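You operate a simulated robot arm through the tools that you are given. There is no shell and no other tool.

You run a simulated robot arm. Do the job below in one go: nothing can be reset, and whatever is moved stays where it is left.

TASK
Clamp the handlebar, push the grip up to the white ring and tighten its red knob.
Fine: slacken the knob first; the bar must not slide in its clamp.

It is judged by the outcome, as a careful person would: the job done as asked, and still so three seconds after it is handed in. It fails if anything else is knocked over, pushed out of place, dropped, spilled or broken.

THE ROBOT
A 7-joint arm with a fingered hand, fixed in place. Base frame: the origin is at the foot of the arm, x ahead of it, y to its left, z up; the work surface is at about z = 880. Lengths are in mm, angles in rad, forces in N, time in s.
With the tool pointing down near the work surface it reaches from about 180 to 800 mm from the base axis. Its first joint turns from -2.897 to 2.897 rad. Payload 4.9 kg.
The TCP is the grasp point between the finger pads, 32 mm short of the fingertips. In the tool frame z runs along the fingers and y along their closing line. The gripper opens to 192 mm. The gripper's body begins 89 mm behind the TCP. The gripper is a hand of 3 fingers: y runs from the thumb to the fingers, the wrist lies at [0, 0, -267] in the tool frame.
Orientation is that of the tool frame in the base frame, as [roll, pitch, yaw] about the fixed x, y, z axes, in that order (R = Rz(yaw) Ry(pitch) Rx(roll)). With the fingers straight down and closing along the base's y, the tool's x points along the base's -x, its y along +y and its z along -z.

THE INTERFACE
- The arm moves only by the tool jog_arm. Its argument "series" is a list of rows, each an object (a shift or turn left out is 0) with "travel": the shift along the tool's x, y, z in cm, a list of three; "rot": the turn, a rotation vector about the tool's x, y, z in rad, a list of three. In form: [{"travel": [x, y, z], "rot": [ax, ay, az]}, ...]. A call has 1 to 20 rows; each row shifts and turns the commanded pose from where the row before left it, along the tool's axes as they then stand. A row lasts 0.2 s, in which the tool goes at most 50 mm and 0.15 rad; a call with a longer step from one row to the next is refused whole. A pose out of reach is approached as far as the arm can. The call stops where the force on the tool passes 40 N (or 10 N more than at its start, if that is more) or the arm is blocked; 0.2 s more then pass. In this call time passes only in rows, and 0.2 s behind the last. It gives the time, the measured TCP pose, the force on the tool (base axes), the opening and the grip force at its end, in the units of the frame above (readings bear some noise), with the torque about the TCP (base axes, N m) and any sound that the robot's microphone picked up.
- Cameras (640 x 400 px; columns grow to the right, rows downward): "scene" is fixed at [232.8, 492.9, 1534.2]; the picture's right is [-0.64, -0.77, 0.00], its down [-0.37, 0.31, -0.88] and it looks along [0.67, -0.56, -0.48] (base axes); focal length 330 px, centre (320, 200). "wrist" rides on the gripper at [80, -46, -113] in the tool frame; the picture's right is [0.50, 0.87, 0.00], its down [-0.67, 0.39, -0.63] and it looks along [-0.55, 0.32, 0.78] (tool axes); focal length 226 px, centre (320, 200). There is no depth. A picture from a camera that has moved, and an enlarged one, comes with that camera's place and axes in the base frame and with its lens. The place of the scene camera against the robot may be out by one fixed shift of up to 25 mm in any direction.
- capture(camera): a new picture of that camera. The clock stands still meanwhile.
- set_fingers(finger1, finger2, thumb_bend): sets how far each is bent, from 0 (flat) to 1 (curled in); at 0.3 the hand is open as for a grip, at 0.7 the pads meet at the TCP. One left out holds its place. A second passes; each finger stops where it meets its share of the squeeze, and holds until it gets a number again. It is the only way to open and close the hand. It gives what a move gives, with no picture; readings hold the bend of each and the force on the fingers (four entries, about 0 where the hand has none), thumb and palm.
- inspect(camera, box): a new picture of the part [left, top, right, bottom] of that camera's present view, enlarged. The clock stands still meanwhile.
- hand_in(): hands the job in; it is judged then, once.

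Nothing tells you positions but the pictures and the camera data. Unless the task says otherwise, let go and move clear before handing in.

The tools are called after "Emit:" as a command line: name --argument value ..., lists and objects as JSON in quotes. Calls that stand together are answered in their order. jog_arm: Moves the arm, as the interface text tells. Its arguments: {"type":"object","properties":{"series":{"type":"array"}},"required":["series"]} The other tools are called the same way: set_fingers (finger1, finger2, thumb_bend) moves the fingers one by one; capture (camera) takes a picture; inspect (camera, box) takes an enlarged picture of a part of a camera's view; hand_in () hands the job in.

At the start:

```text
clock: 0.0
ee_pos: [481.7, 100.4, 1336.4]
ee_rot: [3.141, 0.0, -3.141]
contact_force: [-0.3, 1.0, 0.5]
moment: [0.01, -0.01, 0.0]
opening: 191.8
gripper_force: 0.1
shape: jaw
bend: [0.3, 0.3, 0.3]
finger forces: [0.0, 0.0, 0.0, 0.0, 0.1, 0.0]
```

scene: 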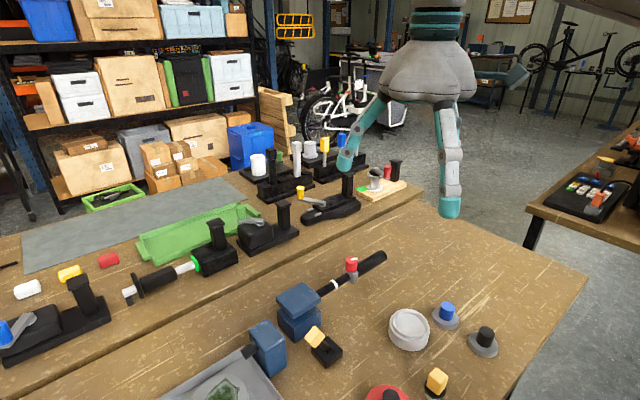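
wrist: 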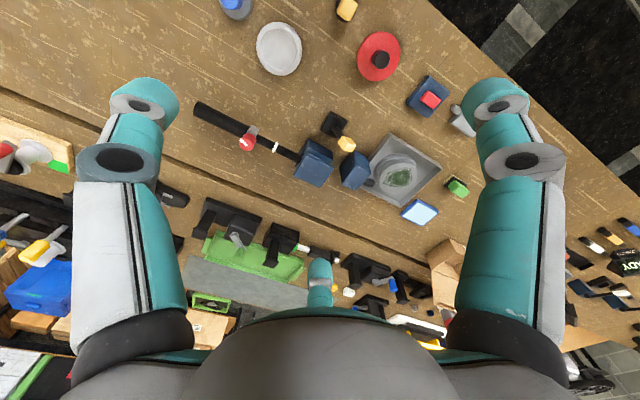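

I see a cluttered bench with a black bar with a red knob and a white ring, held by a blue clamp block near the middle. I'll take enlarged pictures first to work out the layout.

Emit:
inspect --camera "scene" --box '[230, 230, 410, 380]'

Emit:
inspect --camera "wrist" --box '[180, 80, 480, 230]'

Emit:
inspect --camera "scene" --box '[100, 150, 420, 350]'

```text
2.67 times, centred on (320, 305) of scene
camera zoom: at [232.8, 492.9, 1534.2], right [-0.64, -0.77, 0.0], down [-0.37, 0.31, -0.88], along [0.67, -0.56, -0.48], focal length 880 px, centre (320, -80)
```

zoom: 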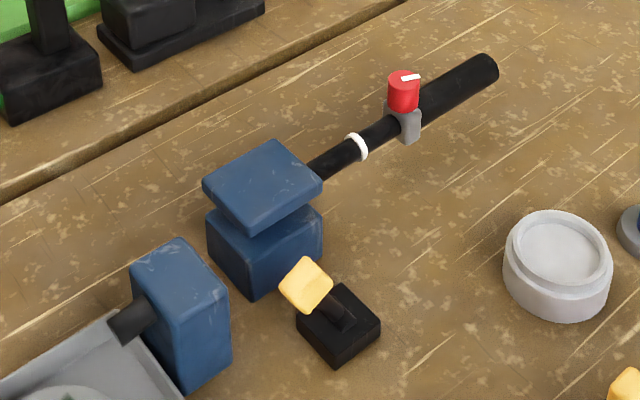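

```text
2.13 times, centred on (330, 155) of wrist
camera zoom: at [401.9, 52.8, 1449.1], right [-0.5, 0.87, 0.0], down [0.67, 0.39, 0.63], along [0.55, 0.32, -0.78], focal length 482 px, centre (299, 296)
```

zoom: 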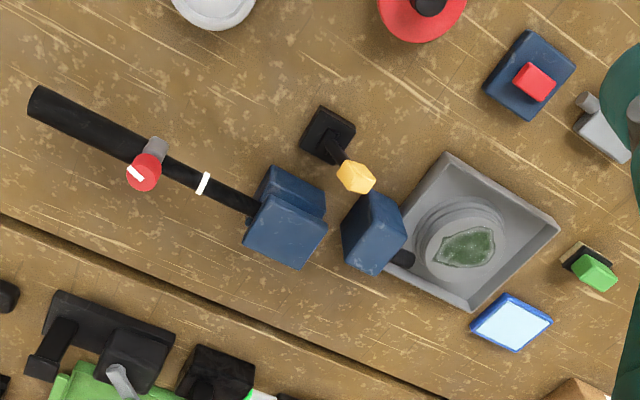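

```text
2.00 times, centred on (260, 250) of scene
camera zoom: at [232.8, 492.9, 1534.2], right [-0.64, -0.77, 0.0], down [-0.37, 0.31, -0.88], along [0.67, -0.56, -0.48], focal length 660 px, centre (440, 100)
```

zoom: 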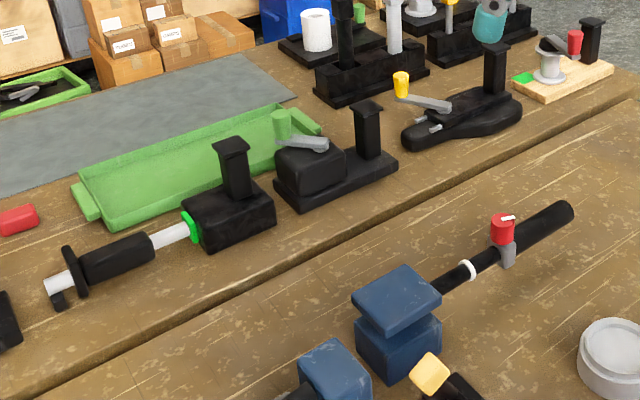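

The bar appears to run along the base y near x≈660, held in an open blue vise, with a yellow lever beside it. I'll lower the wrist camera to look at the vise and lever.

Emit:
jog_arm --series '[{"travel": [-1.1, 0.48, 3.7]}, {"travel": [-1.1, 0.48, 3.7]}, {"travel": [-1.1, 0.48, 3.7]}, {"travel": [-1.1, 0.48, 3.7]}, {"travel": [-1.1, 0.48, 3.7]}]'

Emit:
capture --camera "wrist"

Emit:
capture --camera "scene"

```text
clock: 1.2
ee_pos: [537.8, 124.8, 1150.5]
ee_rot: [3.14, 0.001, 3.141]
contact_force: [-0.2, 0.5, 0.5]
moment: [-0.01, -0.06, -0.01]
opening: 191.9
gripper_force: 0.1
shape: jaw
bend: [0.3, 0.3, 0.3]
finger forces: [0.0, 0.0, 0.0, 0.0, 0.0, 0.0]
```

```text
taken
camera wrist: at [457.9, 77.7, 1264.2], right [-0.5, 0.87, 0.0], down [0.67, 0.39, 0.63], along [0.55, 0.32, -0.77], focal length 226 px, centre (320, 200)
```

wrist: 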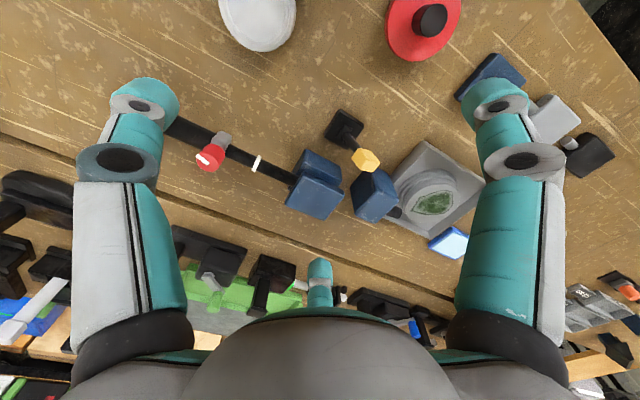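

```text
taken
```

scene: 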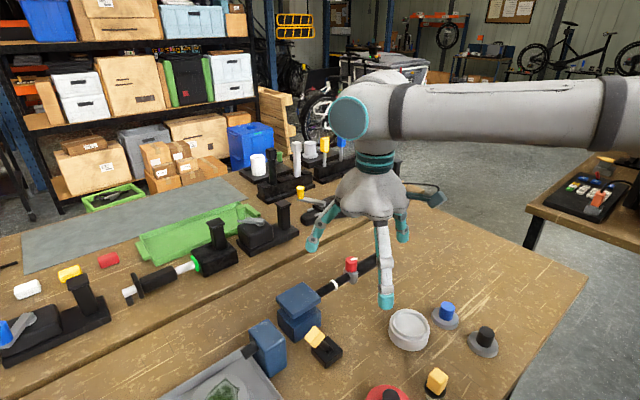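

Emit:
inspect --camera "wrist" --box '[260, 90, 480, 260]'

Emit:
inspect --camera "wrist" --box '[150, 90, 350, 230]'

Emit:
inspect --camera "scene" --box '[160, 300, 360, 400]'

Emit:
inspect --camera "scene" --box '[260, 240, 400, 370]'

```text
2.35 times, centred on (370, 175) of wrist
camera zoom: at [457.9, 77.7, 1264.2], right [-0.5, 0.87, 0.0], down [0.67, 0.39, 0.63], along [0.55, 0.32, -0.77], focal length 532 px, centre (202, 259)
```

zoom: 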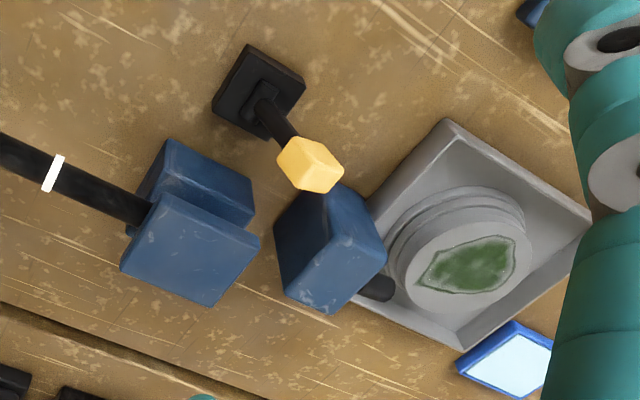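

```text
2.86 times, centred on (250, 160) of wrist
camera zoom: at [457.9, 77.7, 1264.2], right [-0.5, 0.87, 0.0], down [0.67, 0.39, 0.63], along [0.55, 0.32, -0.77], focal length 646 px, centre (520, 314)
```

zoom: 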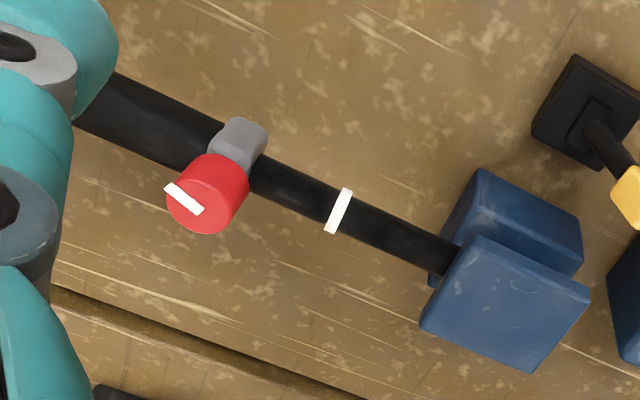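

```text
3.20 times, centred on (260, 350) of scene
camera zoom: at [232.8, 492.9, 1534.2], right [-0.64, -0.77, 0.0], down [-0.37, 0.31, -0.88], along [0.67, -0.56, -0.48], focal length 1056 px, centre (512, -280)
```

zoom: 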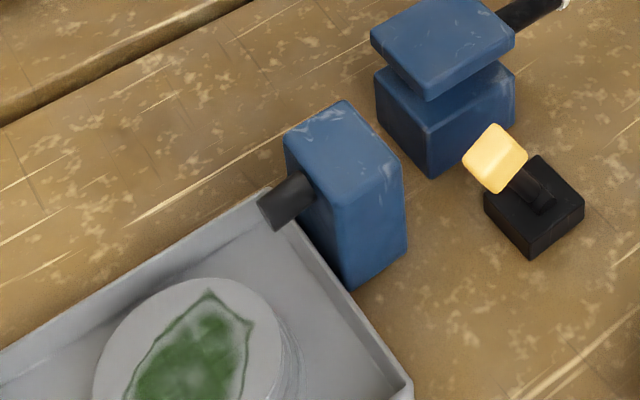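

```text
3.08 times, centred on (330, 305) of scene
camera zoom: at [232.8, 492.9, 1534.2], right [-0.64, -0.77, 0.0], down [-0.37, 0.31, -0.88], along [0.67, -0.56, -0.48], focal length 1015 px, centre (289, -123)
```

zoom: 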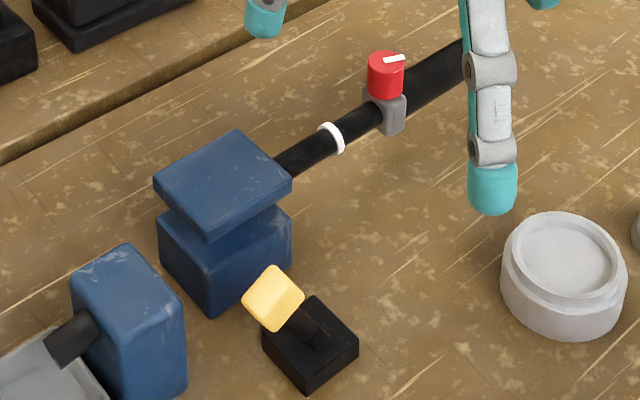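

The vise is an upper plate over a lower block, with a yellow-tipped lever on a black base beside it. I'll turn the wrist to view everything from the −y side, along the bar.

Emit:
jog_arm --series '[{"travel": [-1.2, -2.0, 0], "rot": [0, 0, -0.15]}, {"travel": [-1.5, -2.0, 0], "rot": [0, 0, -0.15]}, {"travel": [-1.5, -2.0, 0], "rot": [0, 0, -0.15]}, {"travel": [-1.5, -2.0, 0], "rot": [0, 0, -0.15]}, {"travel": [-1.0, -2.0, 0], "rot": [0, 0, -0.15]}, {"travel": [0, -1.0, 0], "rot": [0, 0, -0.15]}, {"travel": [0, 0, 0], "rot": [0, 0, -0.147]}]'

Emit:
capture --camera "wrist"

```text
clock: 2.8
ee_pos: [635.8, 42.1, 1151.1]
ee_rot: [-3.141, -0.001, -2.092]
contact_force: [0.1, 0.3, 0.4]
moment: [0.01, -0.02, 0.02]
opening: 191.9
gripper_force: 0.1
shape: jaw
bend: [0.3, 0.3, 0.3]
finger forces: [0.0, 0.1, 0.0, 0.0, 0.0, 0.0]
```

```text
taken
camera wrist: at [635.4, -51.0, 1263.6], right [-1.0, 0.0, 0.0], down [0.0, 0.78, 0.63], along [0.0, 0.63, -0.78], focal length 226 px, centre (320, 200)
```

wrist: 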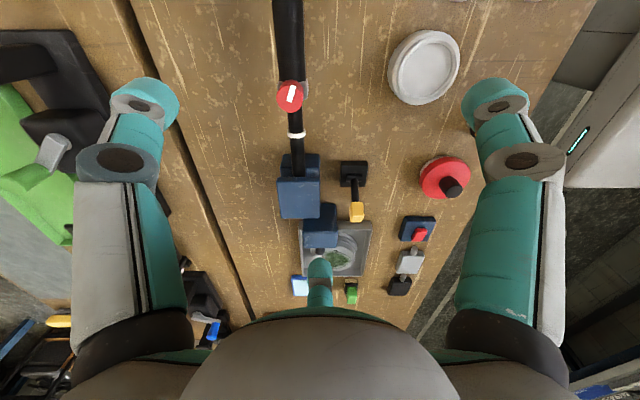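

Emit:
inspect --camera "wrist" --box '[240, 60, 400, 160]'

Emit:
inspect --camera "wrist" --box '[240, 140, 400, 270]'

Emit:
inspect --camera "wrist" --box '[240, 0, 340, 80]'

```text
4.00 times, centred on (320, 110) of wrist
camera zoom: at [635.4, -51.0, 1263.6], right [-1.0, 0.0, 0.0], down [0.0, 0.78, 0.63], along [0.0, 0.63, -0.78], focal length 904 px, centre (320, 560)
```

zoom: 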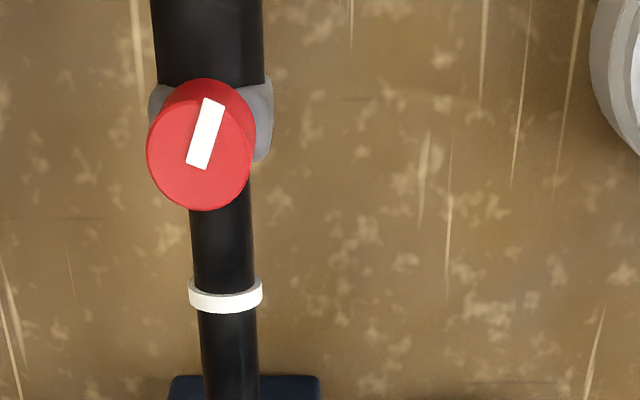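

```text
3.08 times, centred on (320, 205) of wrist
camera zoom: at [635.4, -51.0, 1263.6], right [-1.0, 0.0, 0.0], down [0.0, 0.78, 0.63], along [0.0, 0.63, -0.78], focal length 696 px, centre (320, 185)
```

zoom: 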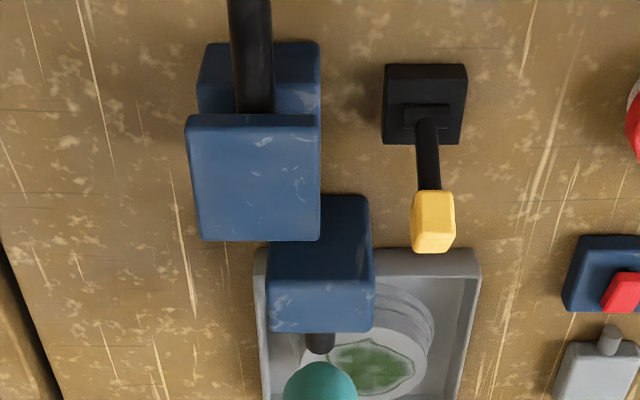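

```text
5.00 times, centred on (290, 40) of wrist
camera zoom: at [635.4, -51.0, 1263.6], right [-1.0, 0.0, 0.0], down [0.0, 0.78, 0.63], along [0.0, 0.63, -0.78], focal length 1130 px, centre (470, 1000)
```

zoom: 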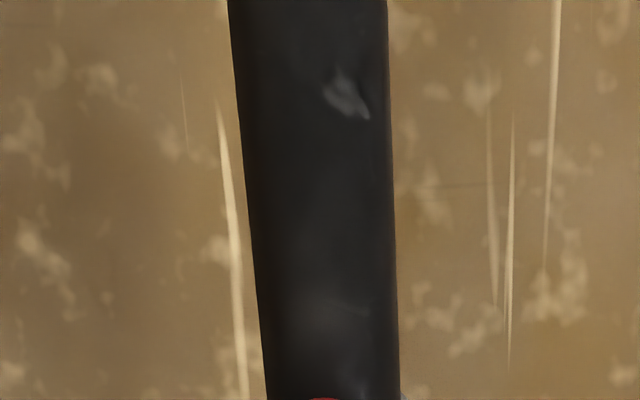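

The bar lies along y at x≈670, z≈930, with the knob top at about (670, 21, 989) and the white ring at y≈82. The yellow lever leans toward +y from its base at about (570, 182). I'll look at the surrounding items before deciding what works the clamp.

Emit:
inspect --camera "scene" --box '[340, 280, 540, 400]'

Emit:
inspect --camera "wrist" --box '[280, 140, 460, 310]'

Emit:
inspect --camera "scene" --box '[0, 180, 260, 370]'

Emit:
inspect --camera "scene" --box '[220, 120, 420, 240]'

```text
3.20 times, centred on (440, 340) of scene
camera zoom: at [232.8, 492.9, 1534.2], right [-0.64, -0.77, 0.0], down [-0.37, 0.31, -0.88], along [0.67, -0.56, -0.48], focal length 1056 px, centre (-64, -248)
```

zoom: 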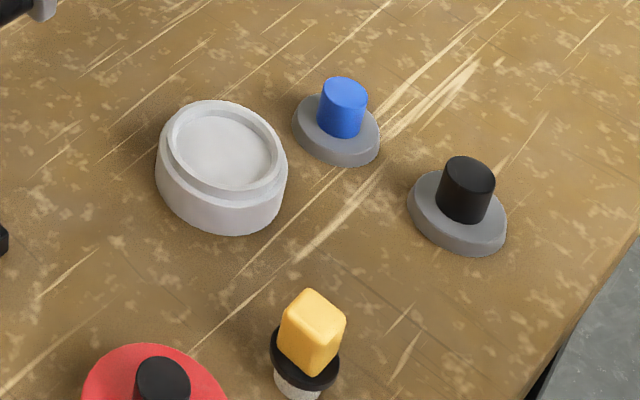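

```text
2.35 times, centred on (370, 225) of wrist
camera zoom: at [635.4, -51.0, 1263.6], right [-1.0, 0.0, 0.0], down [0.0, 0.78, 0.63], along [0.0, 0.63, -0.78], focal length 532 px, centre (202, 141)
```

zoom: 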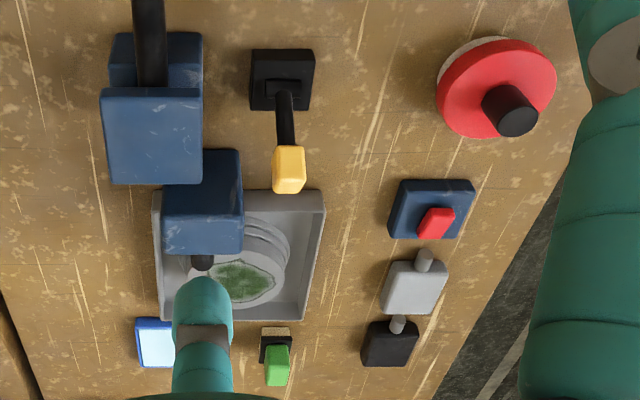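

```text
2.11 times, centred on (130, 275) of scene
camera zoom: at [232.8, 492.9, 1534.2], right [-0.64, -0.77, 0.0], down [-0.37, 0.31, -0.88], along [0.67, -0.56, -0.48], focal length 695 px, centre (720, 42)
```

zoom: 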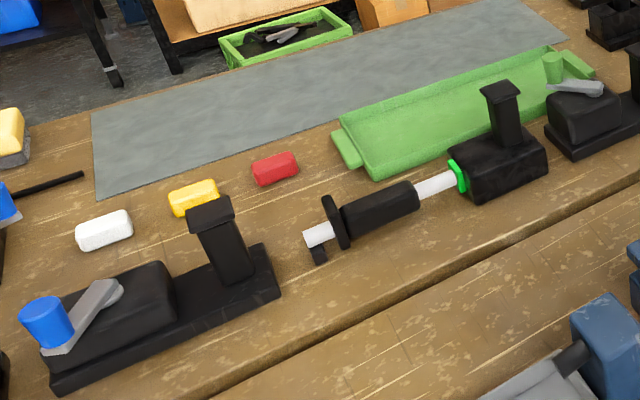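

```text
3.20 times, centred on (320, 180) of scene
camera zoom: at [232.8, 492.9, 1534.2], right [-0.64, -0.77, 0.0], down [-0.37, 0.31, -0.88], along [0.67, -0.56, -0.48], focal length 1056 px, centre (320, 264)
```

zoom: 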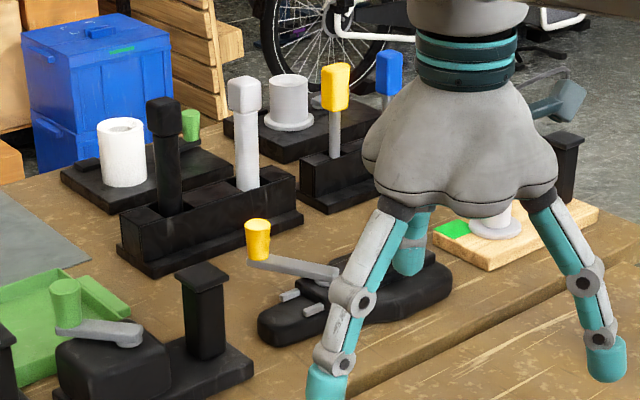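

Emit:
inspect --camera "scene" --box '[265, 270, 345, 350]'

Emit:
inspect --camera "scene" --box '[235, 310, 295, 380]'

Emit:
inspect --camera "wrist" --box '[270, 140, 380, 220]'

```text
5.00 times, centred on (305, 310) of scene
camera zoom: at [232.8, 492.9, 1534.2], right [-0.64, -0.77, 0.0], down [-0.37, 0.31, -0.88], along [0.67, -0.56, -0.48], focal length 1650 px, centre (395, -350)
```

zoom: 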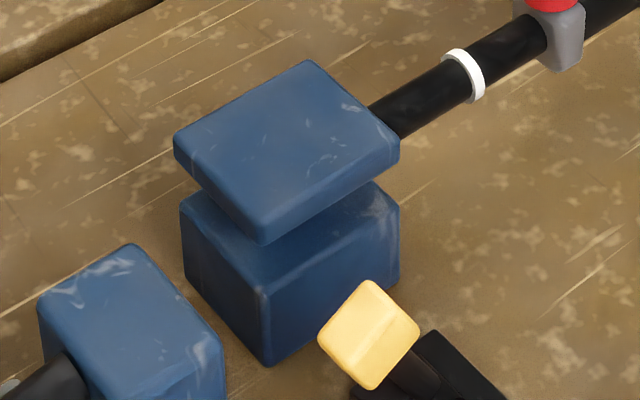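

```text
5.71 times, centred on (265, 345) of scene
camera zoom: at [232.8, 492.9, 1534.2], right [-0.64, -0.77, 0.0], down [-0.37, 0.31, -0.88], along [0.67, -0.56, -0.48], focal length 1885 px, centre (634, -629)
```

zoom: 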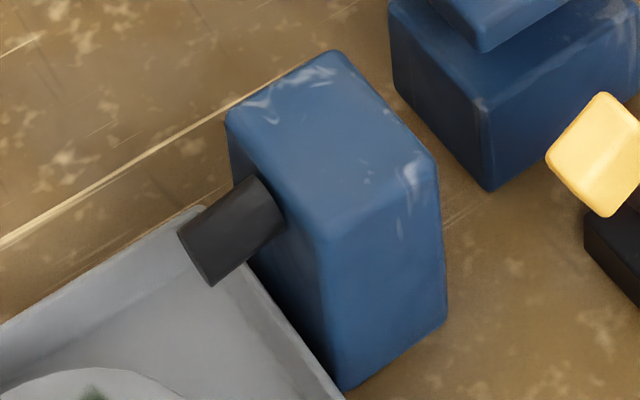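

```text
5.00 times, centred on (325, 180) of wrist
camera zoom: at [635.4, -51.0, 1263.6], right [-1.0, 0.0, 0.0], down [0.0, 0.78, 0.63], along [0.0, 0.63, -0.78], focal length 1130 px, centre (295, 300)
```

zoom: 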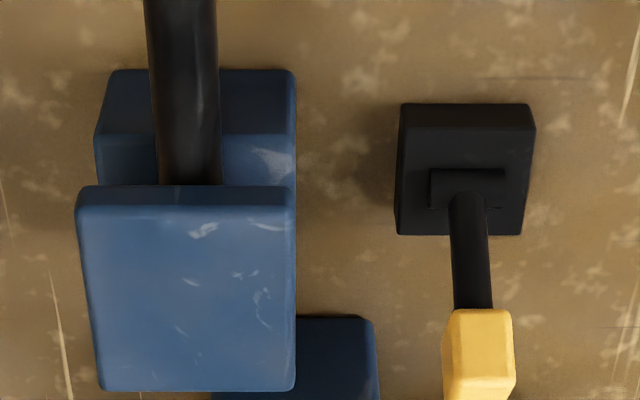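

The bar lies on the vise's lower block under an upper plate that is still raised, and the lever's hinge pin runs along x. I'll take a lower side view from −x to check heights and the jaw gap.

Emit:
jog_arm --series '[{"rot": [0, 0, 0.143]}, {"rot": [0, 0, 0.143]}, {"rot": [0, 0, 0.143]}, {"rot": [0, 0, 0.143]}, {"rot": [0, 0, 0.143]}, {"rot": [0, 0, 0.143]}, {"rot": [0, 0, 0.143]}, {"rot": [0, 0, 0.143]}, {"rot": [0, 0, 0.143]}, {"rot": [0, 0, 0.143]}, {"rot": [0, 0, 0.141]}, {"travel": [4.35, 0.92, 0.8]}, {"travel": [4.35, 0.92, 0.8]}, {"travel": [4.35, 0.92, 0.8]}, {"travel": [4.35, 0.92, 0.8]}, {"travel": [4.35, 0.92, 0.8]}, {"rot": [-0.0646, -0.113, 0]}, {"rot": [-0.0646, -0.113, 0]}]'

Emit:
capture --camera "wrist"

Emit:
capture --camera "scene"

```text
clock: 6.6
ee_pos: [470.4, 190.8, 1111.3]
ee_rot: [3.008, 0.228, 2.602]
contact_force: [-0.4, -0.7, -1.0]
moment: [0.01, 0.0, -0.01]
opening: 191.8
gripper_force: 0.1
shape: jaw
bend: [0.3, 0.3, 0.3]
finger forces: [0.0, 0.0, 0.0, 0.1, 0.1, 0.1]
```

```text
taken
camera wrist: at [351.6, 190.8, 1196.2], right [0.0, 1.0, 0.0], down [0.59, 0.0, 0.81], along [0.81, 0.0, -0.59], focal length 226 px, centre (320, 200)
```

wrist: 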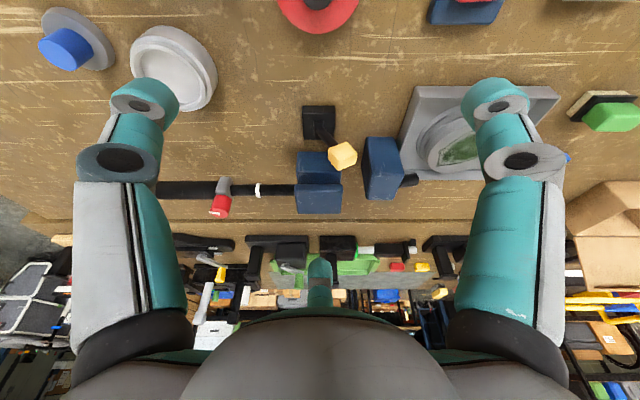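

```text
taken
```

scene: 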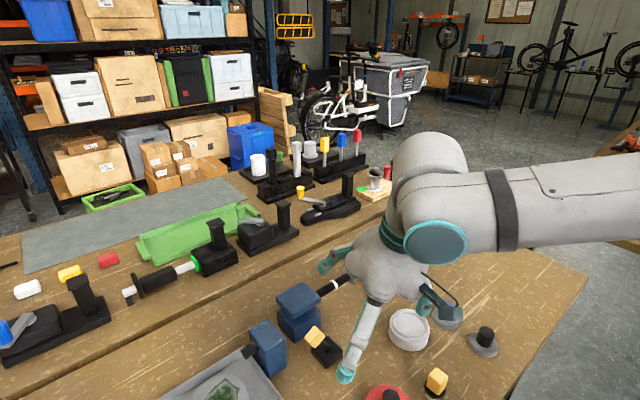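

Emit:
inspect --camera "wrist" --box '[280, 90, 440, 220]'

Emit:
inspect --camera "wrist" --box '[150, 150, 310, 230]'

```text
3.08 times, centred on (360, 155) of wrist
camera zoom: at [351.6, 190.8, 1196.2], right [0.0, 1.0, 0.0], down [0.59, 0.0, 0.81], along [0.81, 0.0, -0.59], focal length 696 px, centre (197, 338)
```

zoom: 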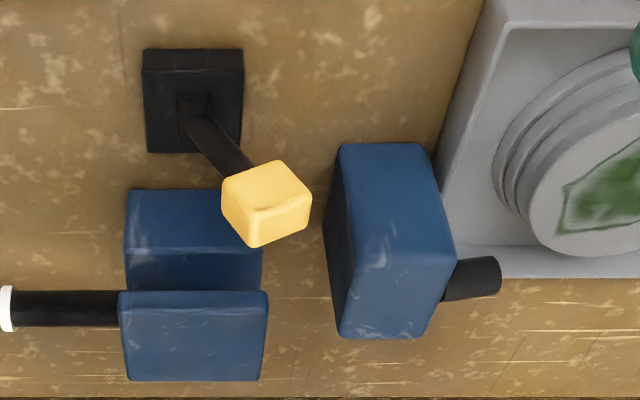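

```text
4.00 times, centred on (230, 190) of wrist
camera zoom: at [351.6, 190.8, 1196.2], right [0.0, 1.0, 0.0], down [0.59, 0.0, 0.81], along [0.81, 0.0, -0.59], focal length 904 px, centre (680, 240)
```

zoom: 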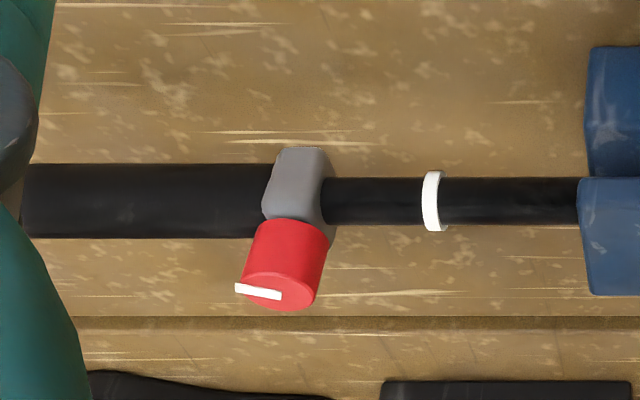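

The side view agrees: handle centre is about (569, 222, 962), pivot about (570, 188, 892), and the knob axis is about (670, 21.5). I'll straighten the tool, close the fingers, and move to the +y side of the handle so I can push it over.

Emit:
jog_arm --series '[{"rot": [0.0646, 0.113, 0]}, {"rot": [0.0646, 0.113, 0]}, {"rot": [0, 0, -0.13]}, {"rot": [0, 0, -0.13]}, {"rot": [0, 0, -0.13]}, {"rot": [0, 0, -0.13]}, {"travel": [-2.47, 2.3, 0.5]}, {"travel": [-2.47, 2.3, 0.5]}, {"travel": [-2.47, 2.3, 0.5]}, {"travel": [-2.47, 2.3, 0.5]}]'

Emit:
set_fingers --finger1 0.7 --finger2 0.7 --thumb_bend 0.7

Emit:
capture --camera "wrist"

Emit:
capture --camera "scene"

```text
clock: 8.8
ee_pos: [571.7, 282.7, 1091.3]
ee_rot: [-3.141, 0.002, 3.138]
contact_force: [-0.8, 1.1, 1.0]
moment: [-0.01, 0.0, 0.01]
opening: 191.7
gripper_force: 0.1
shape: jaw
bend: [0.3, 0.3, 0.3]
finger forces: [0.0, 0.0, 0.0, 0.0, 0.0, 0.0]
```

```text
clock: 9.8
ee_pos: [570.0, 282.9, 1092.5]
ee_rot: [-3.141, -0.001, 3.138]
contact_force: [0.5, -0.3, -0.2]
moment: [-0.02, 0.02, 0.01]
opening: 3.2
gripper_force: 0.1
shape: fingers
bend: [0.69, 0.69, 0.7]
finger forces: [0.0, 0.0, 0.0, 0.0, 0.0, 0.0]
```

```text
taken
camera wrist: at [490.0, 235.5, 1203.8], right [-0.5, 0.87, 0.0], down [0.67, 0.38, 0.63], along [0.55, 0.31, -0.78], focal length 226 px, centre (320, 200)
```

wrist: 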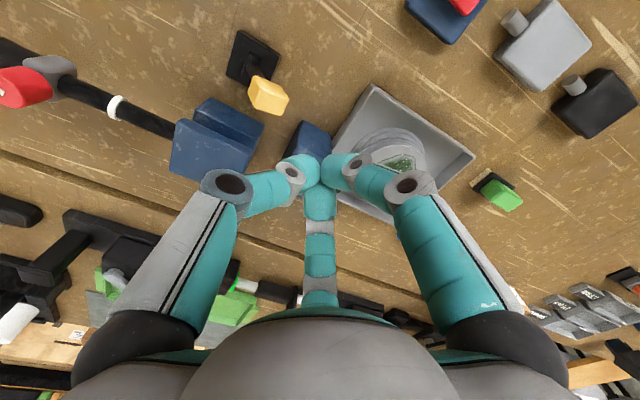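

```text
taken
```

scene: 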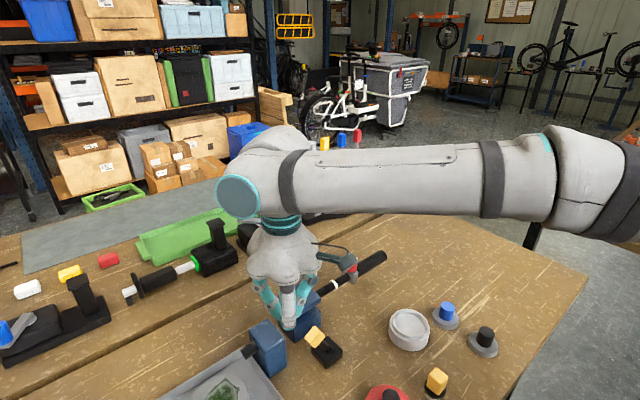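

Emit:
inspect --camera "wrist" --box '[180, 60, 460, 235]'

Emit:
inspect --camera "scene" --box '[230, 220, 370, 350]'

```text
2.29 times, centred on (320, 148) of wrist
camera zoom: at [490.0, 235.5, 1203.8], right [-0.5, 0.87, 0.0], down [0.67, 0.38, 0.63], along [0.55, 0.31, -0.78], focal length 517 px, centre (320, 320)
```

zoom: 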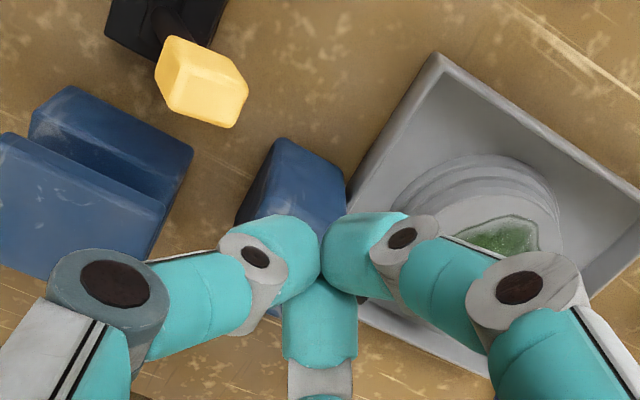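

```text
3.08 times, centred on (300, 285) of scene
camera zoom: at [232.8, 492.9, 1534.2], right [-0.64, -0.77, 0.0], down [-0.37, 0.31, -0.88], along [0.67, -0.56, -0.48], focal length 1015 px, centre (382, -62)
```

zoom: 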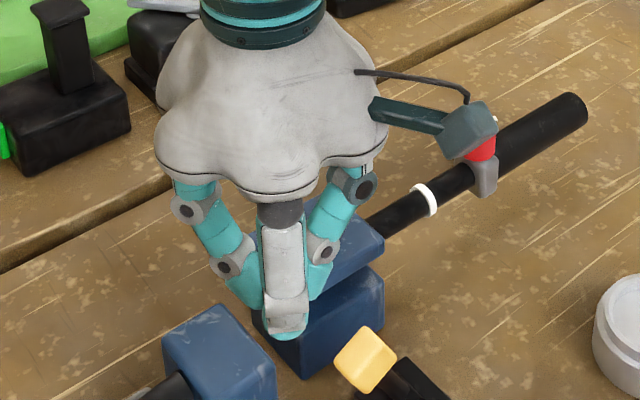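

The closed fingers form a compact pusher and the path beside the handle looks clear. I'll lower to the handle's height on its +y side.

Emit:
jog_arm --series '[{"travel": [0, 0, 3.8]}, {"travel": [0, 0, 3.8]}, {"travel": [0, 0, 3.8]}]'

Emit:
capture --camera "wrist"

Emit:
inspect --camera "scene" --box '[230, 270, 370, 400]'

```text
clock: 10.6
ee_pos: [568.2, 283.4, 977.8]
ee_rot: [-3.141, 0.0, 3.139]
contact_force: [-9.6, -0.2, 7.7]
moment: [0.1, -0.17, 0.1]
opening: 4.2
gripper_force: 6.0
shape: fingers
bend: [0.69, 0.7, 0.7]
finger forces: [0.1, 11.7, 0.1, 0.0, 0.1, 0.0]
```

```text
taken
camera wrist: at [488.6, 236.0, 1090.3], right [-0.5, 0.87, 0.0], down [0.67, 0.38, 0.63], along [0.55, 0.31, -0.78], focal length 226 px, centre (320, 200)
```

wrist: 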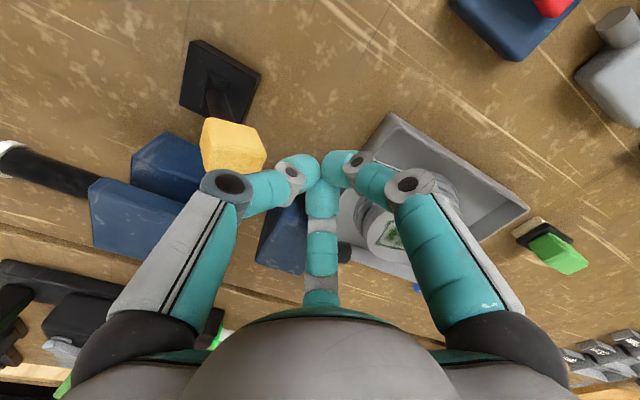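

```text
3.08 times, centred on (300, 335) of scene
camera zoom: at [232.8, 492.9, 1534.2], right [-0.64, -0.77, 0.0], down [-0.37, 0.31, -0.88], along [0.67, -0.56, -0.48], focal length 1015 px, centre (382, -215)
```

zoom: 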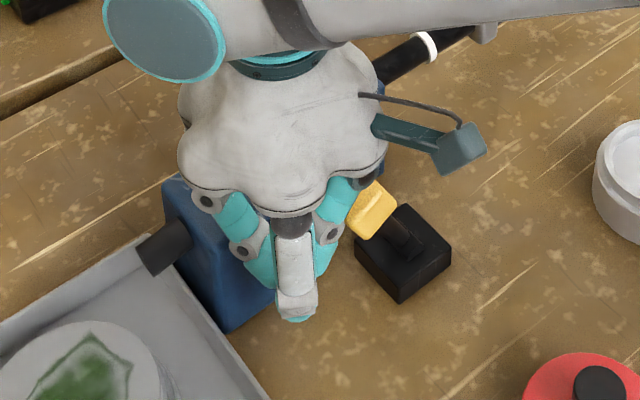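

A finger is touching the second blue block (about 11 N). I'll back straight up and away in −x.

Emit:
jog_arm --series '[{"travel": [0.8, 0, -1.5]}, {"travel": [1.2, 0, -2.0]}]'

Emit:
capture --camera "wrist"

Emit:
inspect --camera "scene" --box '[230, 270, 370, 400]'

```text
clock: 11.2
ee_pos: [549.0, 283.1, 1013.0]
ee_rot: [-3.141, 0.0, 3.139]
contact_force: [-1.1, 0.1, 0.4]
moment: [-0.02, -0.03, -0.02]
opening: 3.9
gripper_force: 0.0
shape: fingers
bend: [0.69, 0.7, 0.7]
finger forces: [0.0, 0.0, 0.0, 0.0, 0.1, 0.1]
```

```text
taken
camera wrist: at [469.1, 236.1, 1124.7], right [-0.5, 0.87, 0.0], down [0.67, 0.39, 0.63], along [0.55, 0.31, -0.78], focal length 226 px, centre (320, 200)
```

wrist: 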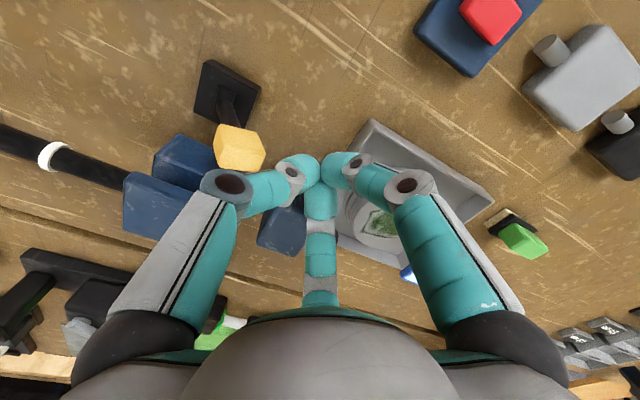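

```text
3.08 times, centred on (300, 335) of scene
camera zoom: at [232.8, 492.9, 1534.2], right [-0.64, -0.77, 0.0], down [-0.37, 0.31, -0.88], along [0.67, -0.56, -0.48], focal length 1015 px, centre (382, -215)
```

zoom: 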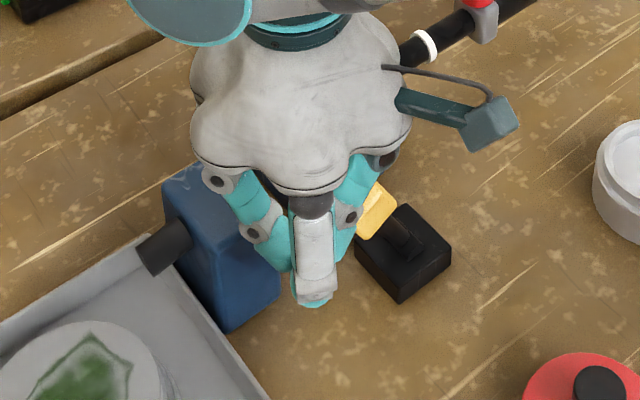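

The block did not move. I'll descend again at x≈548, clear of it, and then push the handle toward −y.

Emit:
jog_arm --series '[{"travel": [0, 0, 1.7]}, {"travel": [0, 0, 1.7]}, {"travel": [0, -0.8, 0]}, {"travel": [0, -0.8, 0]}]'

Emit:
capture --camera "wrist"

Emit:
inspect --camera "scene" --box '[230, 270, 370, 400]'

```text
clock: 12.2
ee_pos: [548.1, 267.7, 978.8]
ee_rot: [3.141, -0.001, 3.138]
contact_force: [-0.7, -0.2, -0.3]
moment: [-0.01, 0.0, 0.0]
opening: 4.0
gripper_force: 0.1
shape: fingers
bend: [0.69, 0.7, 0.7]
finger forces: [0.1, 0.1, 0.0, 0.0, 0.0, 0.0]
```

```text
taken
camera wrist: at [469.5, 219.7, 1090.9], right [-0.5, 0.87, 0.0], down [0.67, 0.39, 0.63], along [0.55, 0.31, -0.78], focal length 226 px, centre (320, 200)
```

wrist: 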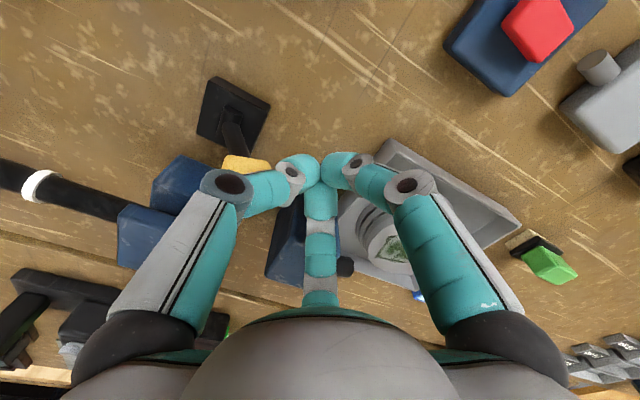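

```text
3.08 times, centred on (300, 335) of scene
camera zoom: at [232.8, 492.9, 1534.2], right [-0.64, -0.77, 0.0], down [-0.37, 0.31, -0.88], along [0.67, -0.56, -0.48], focal length 1015 px, centre (382, -215)
```

zoom: 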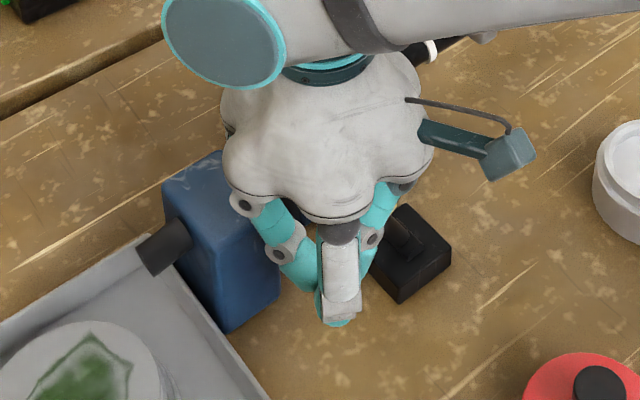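

No contact yet, so I'll continue toward −y in small steps until the handle meets the thumb and starts to swing.

Emit:
jog_arm --series '[{"travel": [0, -0.7, 0]}, {"travel": [0, -0.7, 0]}, {"travel": [0, -0.7, 0]}]'

Emit:
inspect --camera "wrist" --box '[120, 60, 360, 240]'

```text
clock: 13.0
ee_pos: [549.2, 245.2, 978.0]
ee_rot: [-3.142, 0.001, 3.138]
contact_force: [-0.5, 0.9, 0.1]
moment: [-0.01, 0.0, -0.03]
opening: 3.3
gripper_force: 0.3
shape: fingers
bend: [0.69, 0.7, 0.7]
finger forces: [0.0, 0.1, 0.1, 0.0, 1.1, 0.0]
```

```text
2.22 times, centred on (240, 150) of wrist
camera zoom: at [469.1, 198.6, 1090.8], right [-0.5, 0.87, 0.0], down [0.67, 0.39, 0.63], along [0.55, 0.31, -0.78], focal length 502 px, centre (498, 311)
```

zoom: 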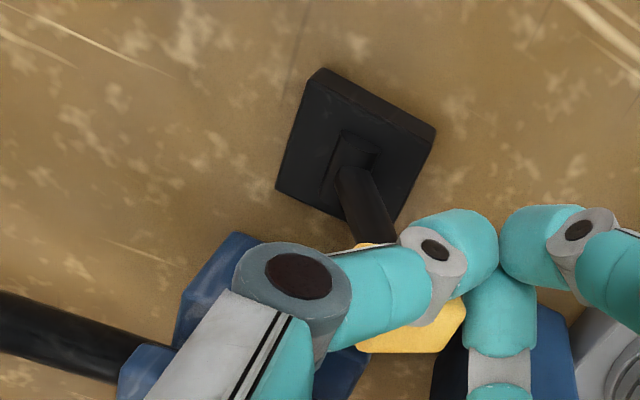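

The thumb is touching the handle lightly. I'll keep pushing toward −y and watch the force.

Emit:
jog_arm --series '[{"travel": [0, -0.7, 0]}, {"travel": [0, -0.7, 0]}, {"travel": [-0.3, -0.7, 0]}, {"travel": [-0.3, -0.7, 0]}]'

Emit:
capture --camera "wrist"

Emit:
inspect --camera "scene" --box '[230, 250, 390, 370]'

```text
clock: 14.2
ee_pos: [551.3, 217.6, 978.2]
ee_rot: [3.14, -0.01, 3.136]
contact_force: [-15.8, 2.9, 7.8]
moment: [-0.07, -0.04, -0.33]
opening: 2.2
gripper_force: 9.7
shape: fingers
bend: [0.69, 0.69, 0.71]
finger forces: [0.1, 2.6, 0.0, 0.0, 16.3, 0.0]
stopped in row 4: the force on the tool passed its limit at 42 N (the readings are from after the stop); the commanded pose is now the measured one
```

```text
taken
camera wrist: at [472.2, 171.7, 1091.5], right [-0.5, 0.87, 0.0], down [0.68, 0.38, 0.62], along [0.54, 0.31, -0.78], focal length 226 px, centre (320, 200)
```

wrist: 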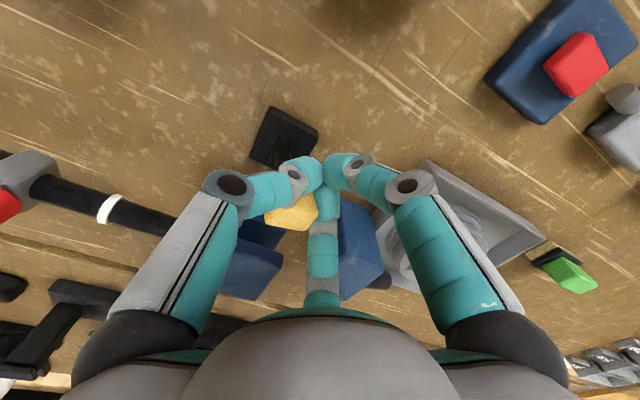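

```text
3.33 times, centred on (310, 310) of scene
camera zoom: at [232.8, 492.9, 1534.2], right [-0.64, -0.77, 0.0], down [-0.37, 0.31, -0.88], along [0.67, -0.56, -0.48], focal length 1100 px, centre (353, -167)
```

zoom: 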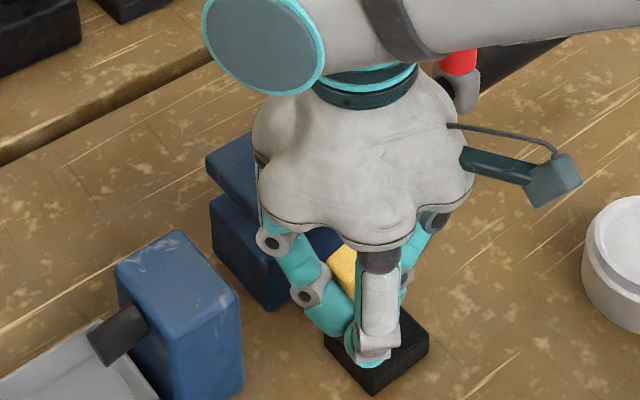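

The thumb slid past the side of the handle instead of pushing it square. I'll back out the way I came, rise, and turn the hand 60° so two fingers face the handle as a V.

Emit:
jog_arm --series '[{"travel": [0.2, 0.6, 0]}, {"travel": [0.2, 1.0, 0]}, {"travel": [0.2, 1.3, 0]}, {"travel": [0, 1.3, 0]}, {"travel": [0, 0.5, -2.5]}, {"travel": [0, 0, -4.0]}]'

Emit:
capture --camera "wrist"

Emit:
inspect --camera "scene" --box '[230, 250, 390, 370]'

```text
clock: 15.6
ee_pos: [547.1, 265.5, 1042.9]
ee_rot: [-3.141, -0.009, 3.137]
contact_force: [0.3, 0.5, -0.8]
moment: [-0.03, -0.02, -0.01]
opening: 3.4
gripper_force: 0.0
shape: fingers
bend: [0.69, 0.69, 0.7]
finger forces: [0.0, 0.1, 0.1, 0.1, 0.0, 0.0]
```

```text
taken
camera wrist: at [467.9, 218.2, 1155.6], right [-0.5, 0.87, 0.0], down [0.68, 0.39, 0.62], along [0.54, 0.31, -0.78], focal length 226 px, centre (320, 200)
```

wrist: 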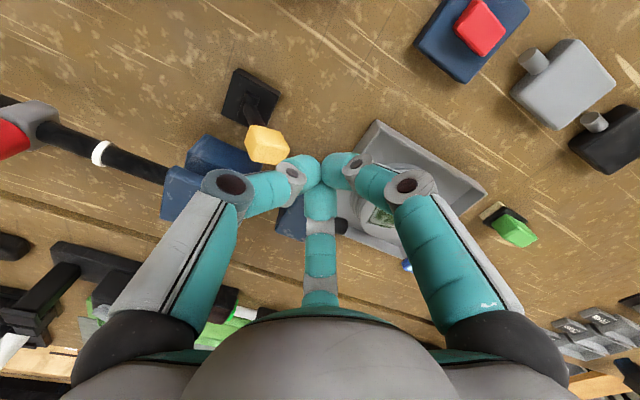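

```text
3.33 times, centred on (310, 310) of scene
camera zoom: at [232.8, 492.9, 1534.2], right [-0.64, -0.77, 0.0], down [-0.37, 0.31, -0.88], along [0.67, -0.56, -0.48], focal length 1100 px, centre (353, -167)
```

zoom: 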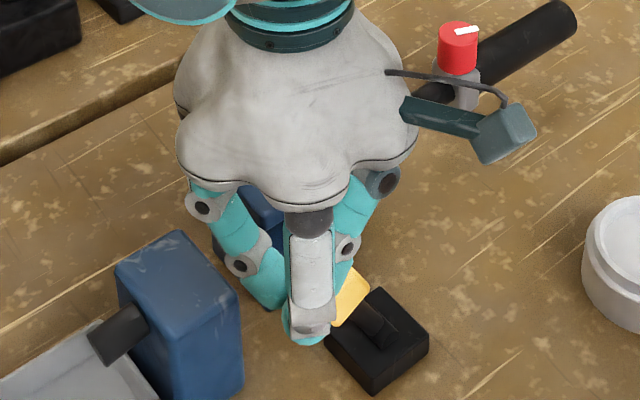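

The lever and its base are where they were. I'll yaw the hand +60° and line it up at x≈569 behind the handle.

Emit:
jog_arm --series '[{"rot": [0, 0, -0.15]}, {"rot": [0, 0, -0.15]}, {"rot": [0, 0, -0.15]}, {"rot": [0, 0, -0.15]}, {"rot": [0, 0, -0.15]}, {"rot": [0, 0, -0.15]}, {"rot": [0, 0, -0.147]}, {"travel": [-1.36, -1.76, 0]}, {"travel": [0, 0, 2]}]'

Emit:
capture --camera "wrist"

Emit:
inspect --camera "scene" --box '[230, 250, 390, 370]'

```text
clock: 17.6
ee_pos: [570.5, 268.4, 1022.9]
ee_rot: [3.134, -0.004, -2.1]
contact_force: [0.0, 0.0, 0.8]
moment: [-0.01, 0.01, 0.0]
opening: 3.3
gripper_force: 0.0
shape: fingers
bend: [0.69, 0.69, 0.7]
finger forces: [0.0, 0.0, 0.1, 0.1, 0.0, 0.0]
```

```text
taken
camera wrist: at [569.9, 174.7, 1135.5], right [-1.0, 0.01, 0.01], down [0.01, 0.78, 0.63], along [0.0, 0.63, -0.78], focal length 226 px, centre (320, 200)
```

wrist: 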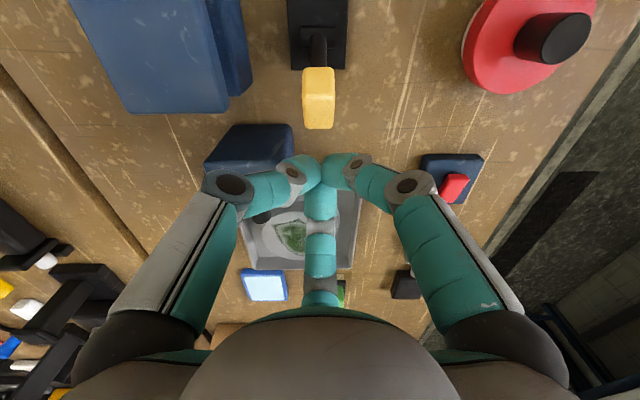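

```text
3.33 times, centred on (310, 310) of scene
camera zoom: at [232.8, 492.9, 1534.2], right [-0.64, -0.77, 0.0], down [-0.37, 0.31, -0.88], along [0.67, -0.56, -0.48], focal length 1100 px, centre (353, -167)
```

zoom: 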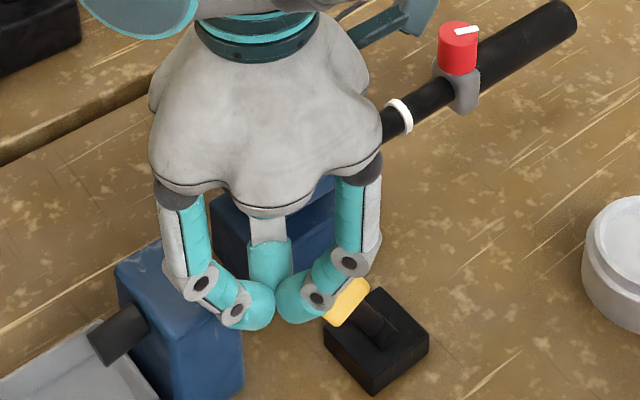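

The handle is centred ahead of the two front fingers and the block's −y face is at y≈270. I'll descend carefully behind the handle.

Emit:
jog_arm --series '[{"travel": [-0.1, 0, 1.1]}, {"travel": [-0.1, 0, 1.1]}, {"travel": [0, 0, 1.1]}, {"travel": [0, 0, 1.1]}]'

Emit:
capture --camera "wrist"

```text
clock: 18.6
ee_pos: [569.1, 270.1, 978.3]
ee_rot: [3.135, -0.006, -2.101]
contact_force: [-0.4, 0.4, -0.1]
moment: [0.0, -0.03, -0.01]
opening: 3.4
gripper_force: 0.0
shape: fingers
bend: [0.69, 0.69, 0.7]
finger forces: [0.1, 0.0, 0.0, 0.1, 0.1, 0.1]
```

```text
taken
camera wrist: at [569.9, 176.1, 1090.9], right [-1.0, 0.01, 0.01], down [0.01, 0.78, 0.63], along [0.0, 0.63, -0.78], focal length 226 px, centre (320, 200)
```

wrist: 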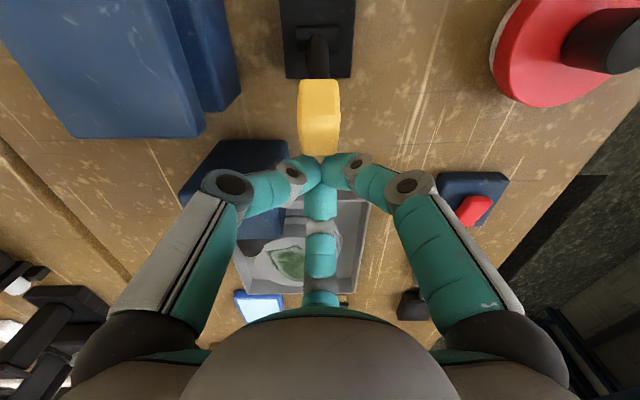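

No contact, and the handle sits right in front of the fingers. Now I'll push it straight toward −y.

Emit:
jog_arm --series '[{"travel": [0.69, -0.404, 0]}, {"travel": [0.69, -0.404, 0]}, {"travel": [0.69, -0.404, 0]}, {"travel": [0.69, -0.404, 0]}, {"travel": [0.69, -0.404, 0]}]'

Emit:
capture --camera "wrist"

```text
clock: 19.8
ee_pos: [569.2, 229.3, 977.9]
ee_rot: [3.135, -0.004, -2.098]
contact_force: [1.1, 0.8, 1.2]
moment: [0.02, -0.02, -0.01]
opening: 3.5
gripper_force: 0.9
shape: fingers
bend: [0.69, 0.69, 0.7]
finger forces: [0.0, 0.0, 0.0, 0.0, 2.4, 0.0]
```

```text
taken
camera wrist: at [569.6, 136.3, 1091.0], right [-1.0, 0.01, 0.01], down [0.01, 0.78, 0.63], along [0.0, 0.63, -0.78], focal length 226 px, centre (320, 200)
```

wrist: 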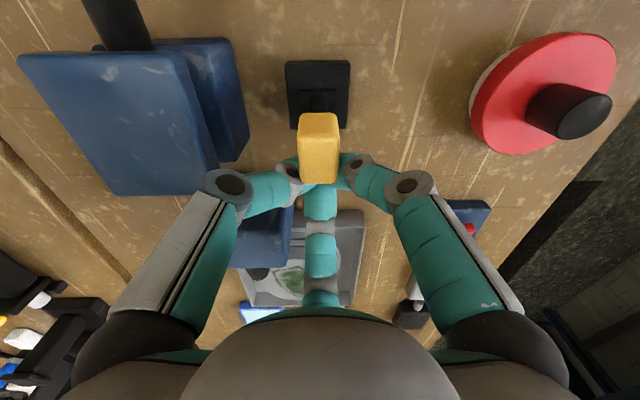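

The lever is swinging easily with about 2 N. I'll continue.

Emit:
jog_arm --series '[{"travel": [0.69, -0.404, 0]}, {"travel": [0.69, -0.404, 0]}, {"travel": [0.69, -0.404, 0]}, {"travel": [0.69, -0.404, 0]}]'

Emit:
capture --camera "wrist"

Emit:
inspect --camera "scene" --box '[230, 250, 390, 370]'

```text
clock: 20.8
ee_pos: [569.7, 197.5, 978.3]
ee_rot: [3.134, -0.006, -2.099]
contact_force: [0.5, 0.0, 0.0]
moment: [0.01, 0.0, 0.02]
opening: 3.3
gripper_force: 0.0
shape: fingers
bend: [0.69, 0.69, 0.7]
finger forces: [0.1, 0.0, 0.0, 0.1, 0.0, 0.0]
```

```text
taken
camera wrist: at [569.6, 104.4, 1091.1], right [-1.0, 0.01, 0.01], down [0.01, 0.78, 0.63], along [0.0, 0.63, -0.78], focal length 226 px, centre (320, 200)
```

wrist: 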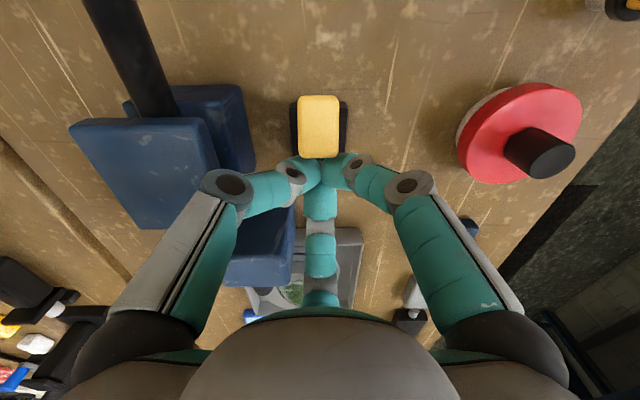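

```text
3.33 times, centred on (310, 310) of scene
camera zoom: at [232.8, 492.9, 1534.2], right [-0.64, -0.77, 0.0], down [-0.37, 0.31, -0.88], along [0.67, -0.56, -0.48], focal length 1100 px, centre (353, -167)
```

zoom: 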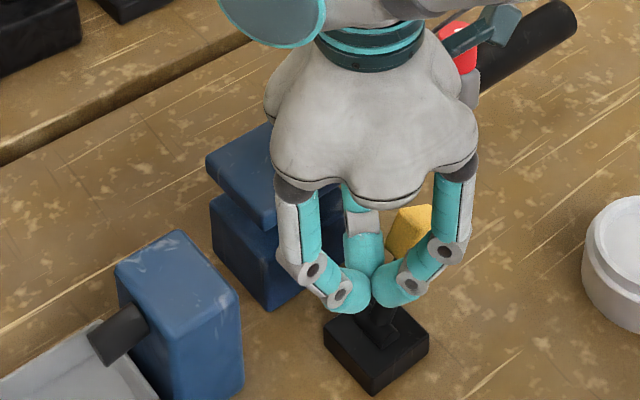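

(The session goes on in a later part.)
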